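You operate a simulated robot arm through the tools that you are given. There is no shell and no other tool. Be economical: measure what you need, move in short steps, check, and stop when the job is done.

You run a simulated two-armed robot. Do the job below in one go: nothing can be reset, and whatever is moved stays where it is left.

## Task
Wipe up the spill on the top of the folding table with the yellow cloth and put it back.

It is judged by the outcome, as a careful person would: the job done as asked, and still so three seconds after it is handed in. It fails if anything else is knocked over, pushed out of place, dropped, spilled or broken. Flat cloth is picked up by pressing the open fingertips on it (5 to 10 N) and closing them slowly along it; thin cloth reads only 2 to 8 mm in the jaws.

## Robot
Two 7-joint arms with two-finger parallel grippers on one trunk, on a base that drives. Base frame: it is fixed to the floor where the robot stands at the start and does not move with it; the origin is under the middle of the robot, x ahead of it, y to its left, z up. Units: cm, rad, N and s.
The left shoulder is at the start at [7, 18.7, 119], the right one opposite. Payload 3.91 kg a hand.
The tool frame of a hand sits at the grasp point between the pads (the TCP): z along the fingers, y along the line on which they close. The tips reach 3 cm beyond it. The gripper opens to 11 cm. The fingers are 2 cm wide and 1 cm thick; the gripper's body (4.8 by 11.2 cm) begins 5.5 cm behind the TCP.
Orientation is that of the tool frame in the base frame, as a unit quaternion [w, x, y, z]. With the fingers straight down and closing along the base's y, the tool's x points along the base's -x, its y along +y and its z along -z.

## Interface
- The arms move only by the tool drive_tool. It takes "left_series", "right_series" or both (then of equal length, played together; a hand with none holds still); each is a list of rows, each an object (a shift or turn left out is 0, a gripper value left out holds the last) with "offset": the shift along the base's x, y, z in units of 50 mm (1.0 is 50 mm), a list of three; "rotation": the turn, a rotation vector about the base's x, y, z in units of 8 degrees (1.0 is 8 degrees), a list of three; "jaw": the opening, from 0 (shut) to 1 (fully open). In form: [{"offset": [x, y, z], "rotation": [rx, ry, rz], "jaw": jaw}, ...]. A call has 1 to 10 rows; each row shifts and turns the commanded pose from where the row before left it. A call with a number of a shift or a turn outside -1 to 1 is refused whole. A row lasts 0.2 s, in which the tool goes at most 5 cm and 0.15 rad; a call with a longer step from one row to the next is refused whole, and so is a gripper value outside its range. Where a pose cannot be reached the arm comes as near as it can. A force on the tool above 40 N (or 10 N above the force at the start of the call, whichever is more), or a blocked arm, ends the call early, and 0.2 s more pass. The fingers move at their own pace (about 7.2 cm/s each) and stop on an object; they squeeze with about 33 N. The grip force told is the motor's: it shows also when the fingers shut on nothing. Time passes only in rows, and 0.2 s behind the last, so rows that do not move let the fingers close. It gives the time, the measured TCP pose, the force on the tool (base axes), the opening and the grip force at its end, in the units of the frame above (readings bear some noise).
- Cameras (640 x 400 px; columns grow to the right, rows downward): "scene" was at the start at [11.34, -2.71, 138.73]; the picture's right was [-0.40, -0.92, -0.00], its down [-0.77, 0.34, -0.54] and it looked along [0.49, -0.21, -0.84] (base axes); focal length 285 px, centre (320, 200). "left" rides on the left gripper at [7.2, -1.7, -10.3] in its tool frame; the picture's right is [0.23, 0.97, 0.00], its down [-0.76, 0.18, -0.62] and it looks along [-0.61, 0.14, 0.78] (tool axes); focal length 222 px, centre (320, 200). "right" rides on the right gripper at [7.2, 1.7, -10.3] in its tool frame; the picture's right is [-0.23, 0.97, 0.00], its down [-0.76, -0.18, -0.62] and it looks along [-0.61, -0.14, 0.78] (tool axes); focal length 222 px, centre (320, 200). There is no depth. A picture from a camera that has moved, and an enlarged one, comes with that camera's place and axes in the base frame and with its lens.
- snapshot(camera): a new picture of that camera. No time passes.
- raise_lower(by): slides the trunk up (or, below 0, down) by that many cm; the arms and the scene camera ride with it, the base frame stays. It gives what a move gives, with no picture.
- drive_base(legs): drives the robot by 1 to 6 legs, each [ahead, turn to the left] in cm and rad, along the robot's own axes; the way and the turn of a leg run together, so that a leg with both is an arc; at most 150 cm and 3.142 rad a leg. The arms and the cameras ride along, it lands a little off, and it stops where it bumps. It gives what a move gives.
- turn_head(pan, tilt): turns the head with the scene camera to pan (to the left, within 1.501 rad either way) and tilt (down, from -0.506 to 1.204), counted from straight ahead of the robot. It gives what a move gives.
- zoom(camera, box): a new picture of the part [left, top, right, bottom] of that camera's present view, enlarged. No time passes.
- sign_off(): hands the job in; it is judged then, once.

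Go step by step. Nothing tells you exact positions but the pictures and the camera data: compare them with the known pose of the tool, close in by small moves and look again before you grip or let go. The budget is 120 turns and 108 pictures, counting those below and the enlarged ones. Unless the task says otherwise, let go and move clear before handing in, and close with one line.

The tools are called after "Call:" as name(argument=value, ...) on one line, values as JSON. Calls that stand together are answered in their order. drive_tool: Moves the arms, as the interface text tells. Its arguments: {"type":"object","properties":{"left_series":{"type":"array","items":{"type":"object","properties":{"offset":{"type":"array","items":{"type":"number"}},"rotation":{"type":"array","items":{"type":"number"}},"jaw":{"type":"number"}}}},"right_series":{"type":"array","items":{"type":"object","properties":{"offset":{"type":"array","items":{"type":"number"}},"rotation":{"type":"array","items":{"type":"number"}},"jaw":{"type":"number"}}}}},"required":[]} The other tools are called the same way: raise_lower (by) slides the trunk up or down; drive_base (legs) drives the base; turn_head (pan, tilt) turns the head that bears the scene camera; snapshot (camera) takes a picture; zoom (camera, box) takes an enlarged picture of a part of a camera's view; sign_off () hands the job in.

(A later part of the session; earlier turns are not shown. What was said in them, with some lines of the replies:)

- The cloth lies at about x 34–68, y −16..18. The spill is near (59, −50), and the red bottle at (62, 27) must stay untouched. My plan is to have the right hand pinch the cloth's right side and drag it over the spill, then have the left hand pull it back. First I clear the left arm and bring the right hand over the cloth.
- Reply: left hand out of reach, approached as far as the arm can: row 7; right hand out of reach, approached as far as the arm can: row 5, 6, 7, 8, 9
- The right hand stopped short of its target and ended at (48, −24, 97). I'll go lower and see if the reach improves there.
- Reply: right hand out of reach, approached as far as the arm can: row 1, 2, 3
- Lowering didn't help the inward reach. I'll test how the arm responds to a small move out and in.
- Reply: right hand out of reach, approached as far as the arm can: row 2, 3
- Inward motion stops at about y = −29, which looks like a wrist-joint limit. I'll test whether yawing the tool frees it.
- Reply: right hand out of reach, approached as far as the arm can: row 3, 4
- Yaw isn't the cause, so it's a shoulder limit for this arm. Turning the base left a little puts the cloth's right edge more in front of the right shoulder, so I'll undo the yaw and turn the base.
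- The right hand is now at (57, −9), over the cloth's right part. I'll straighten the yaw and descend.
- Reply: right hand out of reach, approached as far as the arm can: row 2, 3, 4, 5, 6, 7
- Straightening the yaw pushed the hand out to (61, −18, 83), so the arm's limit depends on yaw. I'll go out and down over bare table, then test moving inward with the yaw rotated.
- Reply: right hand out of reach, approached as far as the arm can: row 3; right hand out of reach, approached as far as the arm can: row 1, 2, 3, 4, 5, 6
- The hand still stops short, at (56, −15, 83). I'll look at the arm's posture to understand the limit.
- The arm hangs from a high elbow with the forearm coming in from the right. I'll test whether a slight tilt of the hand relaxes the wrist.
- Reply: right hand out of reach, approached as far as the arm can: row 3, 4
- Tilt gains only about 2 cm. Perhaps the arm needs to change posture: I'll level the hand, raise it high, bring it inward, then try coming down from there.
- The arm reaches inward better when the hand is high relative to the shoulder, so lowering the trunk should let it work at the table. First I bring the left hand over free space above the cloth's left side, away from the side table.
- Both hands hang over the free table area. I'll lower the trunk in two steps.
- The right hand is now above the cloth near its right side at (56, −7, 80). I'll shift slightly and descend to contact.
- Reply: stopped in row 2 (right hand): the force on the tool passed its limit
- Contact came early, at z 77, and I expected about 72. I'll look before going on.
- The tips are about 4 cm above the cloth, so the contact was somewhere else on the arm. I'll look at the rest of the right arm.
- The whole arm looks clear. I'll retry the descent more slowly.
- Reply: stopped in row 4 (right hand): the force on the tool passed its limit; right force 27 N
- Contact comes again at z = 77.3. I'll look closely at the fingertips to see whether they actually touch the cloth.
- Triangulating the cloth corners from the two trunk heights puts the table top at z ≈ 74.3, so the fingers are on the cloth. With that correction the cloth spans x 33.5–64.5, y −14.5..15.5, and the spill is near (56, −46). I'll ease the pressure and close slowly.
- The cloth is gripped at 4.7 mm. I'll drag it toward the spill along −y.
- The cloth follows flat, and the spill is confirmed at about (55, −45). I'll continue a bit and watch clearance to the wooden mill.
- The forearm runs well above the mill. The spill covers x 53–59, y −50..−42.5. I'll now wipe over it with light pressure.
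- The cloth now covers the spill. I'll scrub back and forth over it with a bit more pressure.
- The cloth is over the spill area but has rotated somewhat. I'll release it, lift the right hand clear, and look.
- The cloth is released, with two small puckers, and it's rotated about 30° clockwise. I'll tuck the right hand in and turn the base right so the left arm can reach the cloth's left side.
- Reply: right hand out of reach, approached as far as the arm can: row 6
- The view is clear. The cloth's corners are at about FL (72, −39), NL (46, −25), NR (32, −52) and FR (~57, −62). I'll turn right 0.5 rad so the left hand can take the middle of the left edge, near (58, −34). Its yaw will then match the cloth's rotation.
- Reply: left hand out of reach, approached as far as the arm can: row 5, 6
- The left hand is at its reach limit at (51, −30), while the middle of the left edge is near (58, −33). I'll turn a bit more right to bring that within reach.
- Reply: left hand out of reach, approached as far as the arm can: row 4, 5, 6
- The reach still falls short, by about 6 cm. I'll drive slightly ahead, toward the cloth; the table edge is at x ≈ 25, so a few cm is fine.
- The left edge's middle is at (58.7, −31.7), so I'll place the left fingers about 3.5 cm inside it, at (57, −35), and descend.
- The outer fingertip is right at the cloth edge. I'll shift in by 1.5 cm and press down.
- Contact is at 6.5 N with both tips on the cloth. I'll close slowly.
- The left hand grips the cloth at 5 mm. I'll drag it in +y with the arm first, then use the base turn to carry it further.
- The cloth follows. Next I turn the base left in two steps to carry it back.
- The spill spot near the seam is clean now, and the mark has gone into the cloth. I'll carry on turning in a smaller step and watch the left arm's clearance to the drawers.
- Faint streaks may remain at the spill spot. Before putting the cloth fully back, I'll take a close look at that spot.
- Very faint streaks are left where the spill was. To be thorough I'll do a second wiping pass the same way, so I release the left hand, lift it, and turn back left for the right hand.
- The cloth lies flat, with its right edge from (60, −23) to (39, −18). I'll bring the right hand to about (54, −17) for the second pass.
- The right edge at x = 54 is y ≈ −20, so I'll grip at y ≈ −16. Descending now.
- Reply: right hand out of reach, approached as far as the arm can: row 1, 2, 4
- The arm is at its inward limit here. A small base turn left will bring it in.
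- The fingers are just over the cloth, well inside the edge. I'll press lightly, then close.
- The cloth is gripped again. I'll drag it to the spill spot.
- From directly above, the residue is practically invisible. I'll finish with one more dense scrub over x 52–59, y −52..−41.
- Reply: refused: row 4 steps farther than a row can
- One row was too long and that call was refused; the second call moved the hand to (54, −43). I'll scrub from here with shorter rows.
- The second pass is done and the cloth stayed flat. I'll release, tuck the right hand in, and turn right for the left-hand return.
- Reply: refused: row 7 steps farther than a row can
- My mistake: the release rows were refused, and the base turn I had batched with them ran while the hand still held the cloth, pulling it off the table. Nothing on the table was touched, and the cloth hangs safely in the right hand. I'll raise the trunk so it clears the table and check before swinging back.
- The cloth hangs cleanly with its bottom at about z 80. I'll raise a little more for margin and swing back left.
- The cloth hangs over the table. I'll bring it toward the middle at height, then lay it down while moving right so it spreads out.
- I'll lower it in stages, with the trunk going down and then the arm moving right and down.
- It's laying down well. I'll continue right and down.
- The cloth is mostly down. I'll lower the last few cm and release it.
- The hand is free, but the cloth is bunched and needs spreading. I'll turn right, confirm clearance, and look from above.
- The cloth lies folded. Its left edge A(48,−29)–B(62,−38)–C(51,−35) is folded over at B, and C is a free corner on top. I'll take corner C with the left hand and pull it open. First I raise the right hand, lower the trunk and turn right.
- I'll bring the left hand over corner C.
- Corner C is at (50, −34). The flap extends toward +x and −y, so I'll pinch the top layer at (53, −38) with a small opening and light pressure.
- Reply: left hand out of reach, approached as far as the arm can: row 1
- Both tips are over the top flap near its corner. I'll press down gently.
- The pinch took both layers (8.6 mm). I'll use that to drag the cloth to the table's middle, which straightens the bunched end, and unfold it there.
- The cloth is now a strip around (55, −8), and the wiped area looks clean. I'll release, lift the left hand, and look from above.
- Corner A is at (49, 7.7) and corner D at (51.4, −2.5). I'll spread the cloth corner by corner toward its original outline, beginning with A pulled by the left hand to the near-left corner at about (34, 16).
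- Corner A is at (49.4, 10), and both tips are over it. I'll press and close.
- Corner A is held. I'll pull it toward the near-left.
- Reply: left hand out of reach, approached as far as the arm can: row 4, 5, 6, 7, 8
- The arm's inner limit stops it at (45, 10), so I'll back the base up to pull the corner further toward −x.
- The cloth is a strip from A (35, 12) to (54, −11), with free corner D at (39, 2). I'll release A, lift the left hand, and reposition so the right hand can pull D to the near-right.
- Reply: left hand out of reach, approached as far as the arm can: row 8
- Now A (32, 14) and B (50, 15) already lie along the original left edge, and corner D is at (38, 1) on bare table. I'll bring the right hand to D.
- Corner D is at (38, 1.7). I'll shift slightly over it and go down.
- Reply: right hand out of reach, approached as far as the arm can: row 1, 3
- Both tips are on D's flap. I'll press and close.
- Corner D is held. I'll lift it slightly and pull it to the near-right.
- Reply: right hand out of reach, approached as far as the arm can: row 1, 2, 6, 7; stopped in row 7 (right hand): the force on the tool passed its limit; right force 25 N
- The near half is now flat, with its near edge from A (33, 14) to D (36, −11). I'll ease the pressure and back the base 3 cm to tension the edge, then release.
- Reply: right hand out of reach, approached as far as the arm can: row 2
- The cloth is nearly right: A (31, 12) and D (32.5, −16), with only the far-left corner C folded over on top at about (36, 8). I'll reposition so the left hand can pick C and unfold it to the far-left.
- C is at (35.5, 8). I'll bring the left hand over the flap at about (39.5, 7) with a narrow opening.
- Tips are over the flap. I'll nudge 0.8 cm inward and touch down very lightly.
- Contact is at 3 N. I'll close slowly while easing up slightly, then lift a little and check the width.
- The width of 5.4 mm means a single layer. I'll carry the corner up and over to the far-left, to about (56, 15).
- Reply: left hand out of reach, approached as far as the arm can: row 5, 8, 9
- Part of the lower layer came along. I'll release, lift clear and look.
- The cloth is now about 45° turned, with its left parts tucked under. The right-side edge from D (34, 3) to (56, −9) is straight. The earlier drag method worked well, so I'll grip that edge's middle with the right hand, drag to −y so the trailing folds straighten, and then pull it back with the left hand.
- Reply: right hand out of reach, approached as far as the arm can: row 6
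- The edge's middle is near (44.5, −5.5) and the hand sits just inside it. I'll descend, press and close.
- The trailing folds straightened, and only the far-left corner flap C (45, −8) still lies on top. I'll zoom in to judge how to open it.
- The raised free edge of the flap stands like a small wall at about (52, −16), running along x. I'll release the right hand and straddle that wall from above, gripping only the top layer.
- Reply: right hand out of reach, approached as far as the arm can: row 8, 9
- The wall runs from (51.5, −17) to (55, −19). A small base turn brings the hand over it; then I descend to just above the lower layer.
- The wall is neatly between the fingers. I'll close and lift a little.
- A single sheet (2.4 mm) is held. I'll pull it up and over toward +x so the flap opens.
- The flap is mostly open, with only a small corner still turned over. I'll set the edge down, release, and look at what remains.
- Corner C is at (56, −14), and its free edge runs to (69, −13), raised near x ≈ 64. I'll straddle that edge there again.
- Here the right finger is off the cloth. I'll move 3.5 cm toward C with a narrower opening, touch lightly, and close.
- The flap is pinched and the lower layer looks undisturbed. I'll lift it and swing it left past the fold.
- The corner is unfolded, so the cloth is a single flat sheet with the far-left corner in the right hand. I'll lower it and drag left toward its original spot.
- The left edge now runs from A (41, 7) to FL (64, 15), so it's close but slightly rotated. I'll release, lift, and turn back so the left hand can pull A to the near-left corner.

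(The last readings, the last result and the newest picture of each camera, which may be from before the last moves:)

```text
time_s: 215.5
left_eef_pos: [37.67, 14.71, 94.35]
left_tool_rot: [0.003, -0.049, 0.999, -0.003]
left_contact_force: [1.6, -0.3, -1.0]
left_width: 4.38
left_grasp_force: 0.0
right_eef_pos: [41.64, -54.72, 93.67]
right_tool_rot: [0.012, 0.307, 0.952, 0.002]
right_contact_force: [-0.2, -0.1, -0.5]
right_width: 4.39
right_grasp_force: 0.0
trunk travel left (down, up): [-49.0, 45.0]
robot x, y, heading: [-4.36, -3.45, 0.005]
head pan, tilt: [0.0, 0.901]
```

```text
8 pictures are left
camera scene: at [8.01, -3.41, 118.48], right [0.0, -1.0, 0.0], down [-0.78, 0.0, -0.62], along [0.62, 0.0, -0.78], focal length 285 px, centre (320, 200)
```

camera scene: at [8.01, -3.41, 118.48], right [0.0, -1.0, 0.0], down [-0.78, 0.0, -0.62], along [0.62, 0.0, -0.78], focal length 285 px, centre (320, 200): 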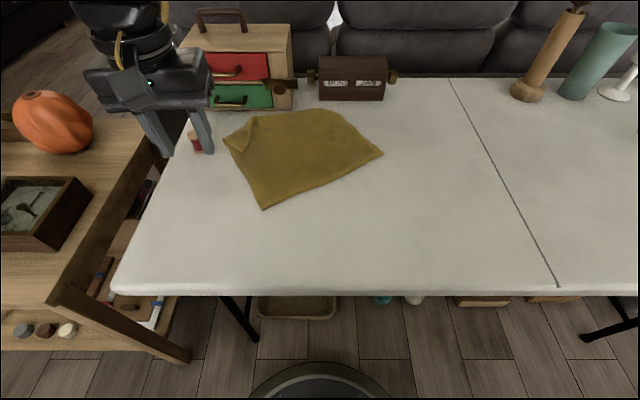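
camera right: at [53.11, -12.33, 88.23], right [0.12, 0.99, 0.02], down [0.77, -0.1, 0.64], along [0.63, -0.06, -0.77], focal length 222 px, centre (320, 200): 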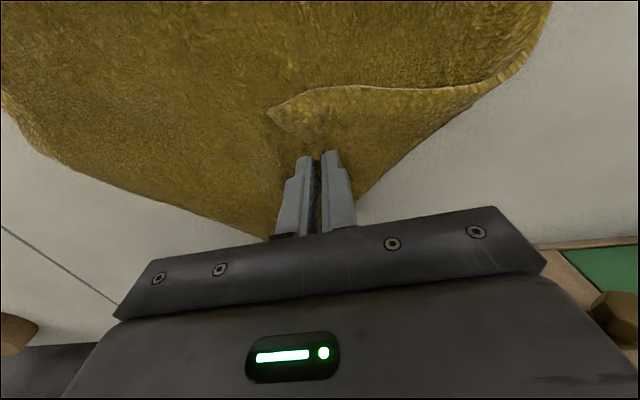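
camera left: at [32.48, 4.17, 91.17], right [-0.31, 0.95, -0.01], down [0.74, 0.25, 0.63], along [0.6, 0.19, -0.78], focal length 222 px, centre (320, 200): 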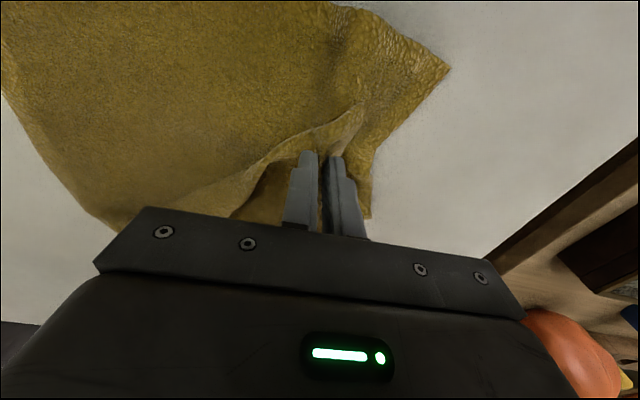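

The cloth is flat apart from a tiny curled tip. Its corners are A (41, 8), D (56.5, −17.5), FR (73, −7) and FL (63, 19), so its centre is about 9 cm too far in x and it's rotated about 30°. I'll grip the near edge's middle with the left hand and pull it toward −x.

Call:
drive_tool(left_series=[{"offset": [0.5, -0.7, 0], "jaw": 0.35}, {"offset": [0.5, -0.7, 0]}, {"offset": [0.5, -0.7, 0]}, {"offset": [0.5, -0.7, 0]}, {"offset": [0.5, -0.7, 0]}, {"offset": [0.16, -0.08, -0.6]}, {"offset": [0, 0, -0.9]}, {"offset": [0, 0, -0.9]}, {"offset": [0, 0, -0.6]}, {"offset": [0, 0, 0]}])

Call:
snapshot(camera="left")

```text
time_s: 217.7
left_eef_pos: [50.89, -3.32, 79.33]
left_tool_rot: [0.003, -0.049, 0.999, -0.002]
left_contact_force: [0.0, 0.4, -1.0]
left_width: 3.86
left_grasp_force: 0.0
right_eef_pos: [41.57, -54.79, 93.64]
right_tool_rot: [0.01, 0.307, 0.952, 0.002]
right_contact_force: [-0.4, 0.6, 0.1]
right_width: 4.39
right_grasp_force: 0.1
trunk travel left (down, up): [-49.0, 45.0]
robot x, y, heading: [-4.42, -3.47, 0.005]
head pan, tilt: [0.0, 0.901]
```

```text
7 pictures are left
camera left: at [43.94, -5.57, 89.64], right [-0.32, 0.95, -0.01], down [0.74, 0.25, 0.63], along [0.59, 0.2, -0.78], focal length 222 px, centre (320, 200)
```

left: 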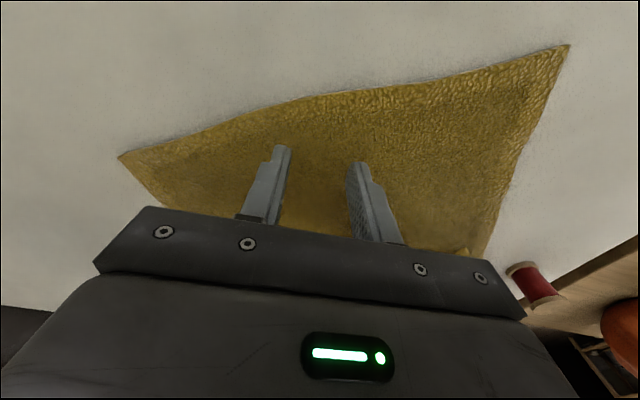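

The fingers are over the middle of the near edge. I'll press and close.

Call:
drive_tool(left_series=[{"offset": [0, 0, -0.2]}, {"offset": [0, 0, -0.1]}, {"offset": [0, 0, -0.06]}, {"offset": [0, 0, -0.04]}, {"offset": [0, 0, 0]}])

```text
time_s: 218.9
left_eef_pos: [50.98, -3.24, 77.31]
left_tool_rot: [0.003, -0.049, 0.999, -0.002]
left_contact_force: [1.3, 0.1, 3.8]
left_width: 3.85
left_grasp_force: 0.2
right_eef_pos: [41.62, -54.52, 93.72]
right_tool_rot: [0.011, 0.307, 0.952, 0.003]
right_contact_force: [0.5, -0.1, 0.5]
right_width: 4.39
right_grasp_force: 0.0
trunk travel left (down, up): [-49.0, 45.0]
robot x, y, heading: [-4.61, -3.3, 0.007]
head pan, tilt: [0.0, 0.901]
```

Call:
drive_tool(left_series=[{"jaw": 0.28}, {"jaw": 0.22}, {"jaw": 0.16}, {"jaw": 0.1}, {"jaw": 0.05}, {"jaw": 0}, {"jaw": 0}, {"jaw": 0}])

Call:
drive_tool(left_series=[{"offset": [-0.2, 0.05, 0.05]}, {"offset": [-0.4, 0.1, 0]}, {"offset": [-0.4, 0.1, 0]}, {"offset": [-0.4, 0.1, 0]}, {"offset": [-0.4, 0.1, 0]}, {"offset": [-0.4, 0.1, 0]}, {"offset": [-0.4, 0.05, 0]}, {"offset": [-0.2, 0, 0]}, {"offset": [0, 0, 0]}])

Call:
snapshot(camera="scene")

```text
time_s: 220.7
left_eef_pos: [50.9, -3.35, 77.36]
left_tool_rot: [0.002, -0.049, 0.999, -0.002]
left_contact_force: [-0.2, -0.6, 5.0]
left_width: 0.41
left_grasp_force: 33.1
right_eef_pos: [41.53, -54.66, 93.63]
right_tool_rot: [0.01, 0.306, 0.952, 0.003]
right_contact_force: [-0.3, -0.2, 0.1]
right_width: 4.4
right_grasp_force: 0.0
trunk travel left (down, up): [-49.0, 45.0]
robot x, y, heading: [-4.88, -3.6, 0.007]
head pan, tilt: [0.0, 0.901]
```

```text
time_s: 222.7
left_eef_pos: [36.92, -0.19, 77.48]
left_tool_rot: [0.002, -0.049, 0.999, -0.002]
left_contact_force: [0.3, 0.2, -0.6]
left_width: 0.41
left_grasp_force: 33.4
right_eef_pos: [41.65, -54.65, 93.67]
right_tool_rot: [0.011, 0.307, 0.952, 0.003]
right_contact_force: [0.1, 0.5, -1.0]
right_width: 4.36
right_grasp_force: 0.1
trunk travel left (down, up): [-49.0, 45.0]
robot x, y, heading: [-4.82, -3.6, 0.001]
head pan, tilt: [0.0, 0.901]
```

```text
6 pictures are left
camera scene: at [8.02, -3.41, 118.48], right [0.0, -1.0, 0.0], down [-0.78, 0.0, -0.62], along [0.62, 0.0, -0.78], focal length 285 px, centre (320, 200)
```

scene: 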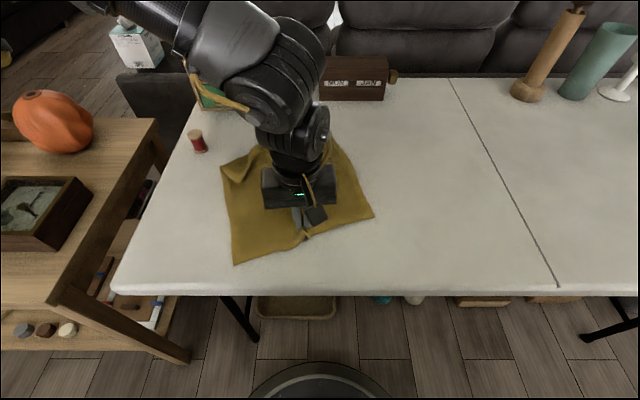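

The cloth is back within about 3 cm of its original centre, rotated about 20°. While still gripping, I'll twist the hand clockwise to square it, then release and lift.

Call:
drive_tool(left_series=[{"rotation": [0, 0, -0.8]}, {"rotation": [0, 0, -0.8]}, {"rotation": [0, 0, -0.8]}, {"rotation": [0, 0, -0.8]}, {"offset": [0, 0, 0]}])

Call:
drive_tool(left_series=[{"jaw": 0.1}, {"jaw": 0.25}, {"jaw": 0.4}, {"offset": [0, 0, 0.6]}, {"offset": [0, 0, 0.9]}, {"offset": [0, 0, 0.9]}, {"offset": [0, 0.5, 0.8]}, {"offset": [0, 0.9, 0.2]}, {"offset": [0, 0.9, 0]}, {"offset": [0, 0.9, 0]}])

Call:
snapshot(camera="scene")

```text
time_s: 223.9
left_eef_pos: [37.22, -0.22, 77.54]
left_tool_rot: [0.001, 0.175, 0.985, -0.003]
left_contact_force: [-0.5, 0.2, 1.3]
left_width: 0.41
left_grasp_force: 32.9
right_eef_pos: [41.85, -54.5, 93.79]
right_tool_rot: [0.01, 0.307, 0.952, 0.002]
right_contact_force: [0.4, 0.3, 0.0]
right_width: 4.4
right_grasp_force: 0.1
trunk travel left (down, up): [-49.0, 45.0]
robot x, y, heading: [-4.76, -3.8, 0.003]
head pan, tilt: [0.0, 0.901]
```

```text
time_s: 226.1
left_eef_pos: [30.9, 7.64, 94.1]
left_tool_rot: [0.002, 0.172, 0.985, -0.002]
left_contact_force: [-0.6, 0.1, 1.2]
left_width: 4.39
left_grasp_force: 0.1
left hand out of reach, approached as far as the arm can: row 8, 9, 10
right_eef_pos: [41.61, -54.61, 93.73]
right_tool_rot: [0.012, 0.307, 0.952, 0.003]
right_contact_force: [-0.2, -0.1, 0.0]
right_width: 4.39
right_grasp_force: 0.1
trunk travel left (down, up): [-49.0, 45.0]
robot x, y, heading: [-4.19, -3.58, 0.005]
head pan, tilt: [0.0, 0.901]
```

```text
5 pictures are left
camera scene: at [7.94, -3.34, 118.49], right [0.0, -1.0, 0.0], down [-0.78, 0.0, -0.62], along [0.62, 0.0, -0.78], focal length 285 px, centre (320, 200)
```

scene: 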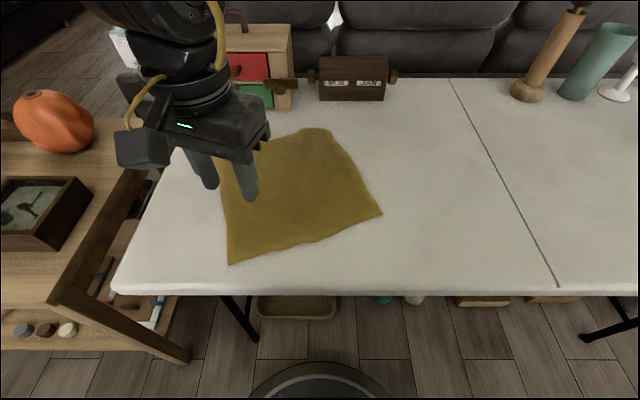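

The cloth is flat again and its centre is within about 3 cm of where it started. I'll check the spill spot and the rest of the table once more.

Call:
turn_head(pan=-0.6, tilt=0.75)

Call:
snapshot(camera="scene")

Call:
zoom(camera="scene", box=[260, 110, 420, 210])

```text
time_s: 227.1
left_eef_pos: [30.89, 7.51, 94.08]
left_tool_rot: [0.002, 0.172, 0.985, -0.003]
left_contact_force: [0.3, 0.1, -0.2]
left_width: 4.41
left_grasp_force: 0.0
right_eef_pos: [41.64, -54.66, 93.65]
right_tool_rot: [0.011, 0.308, 0.951, 0.002]
right_contact_force: [0.1, 0.1, 0.4]
right_width: 4.4
right_grasp_force: 0.0
trunk travel left (down, up): [-49.0, 45.0]
robot x, y, heading: [-4.97, -3.63, 0.002]
head pan, tilt: [-0.6, 0.75]
```

```text
4 pictures are left
camera scene: at [7.32, -8.08, 119.67], right [-0.56, -0.83, 0.0], down [-0.56, 0.38, -0.73], along [0.61, -0.41, -0.68], focal length 285 px, centre (320, 200)
```

scene: 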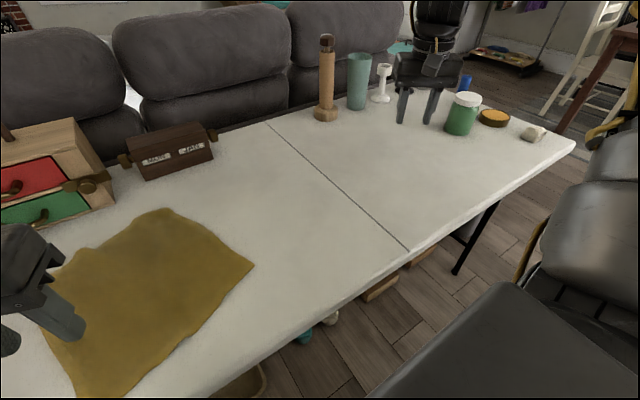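

```text
4.00 times, centred on (340, 160) of scene
camera zoom: at [7.32, -8.08, 119.67], right [-0.56, -0.83, 0.0], down [-0.56, 0.38, -0.73], along [0.61, -0.41, -0.68], focal length 1138 px, centre (240, 360)
```

zoom: 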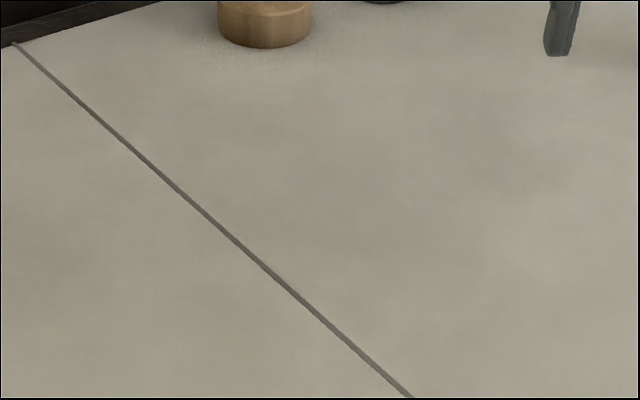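

The table is completely clean, with no streaks left. The cloth lies flat back at its place, every other object stands where it was, and both hands are empty and clear, so I'm handing in.

Call:
sign_off()

```text
The job is handed in.
```

The spill is wiped up with no streaks left in the last close-up, and the yellow cloth is back flat, its centre within about 3 cm of where it started but turned about 20°. Partway through I pulled the cloth off the table by mistake and laid it back, and no other object on the table looks moved.
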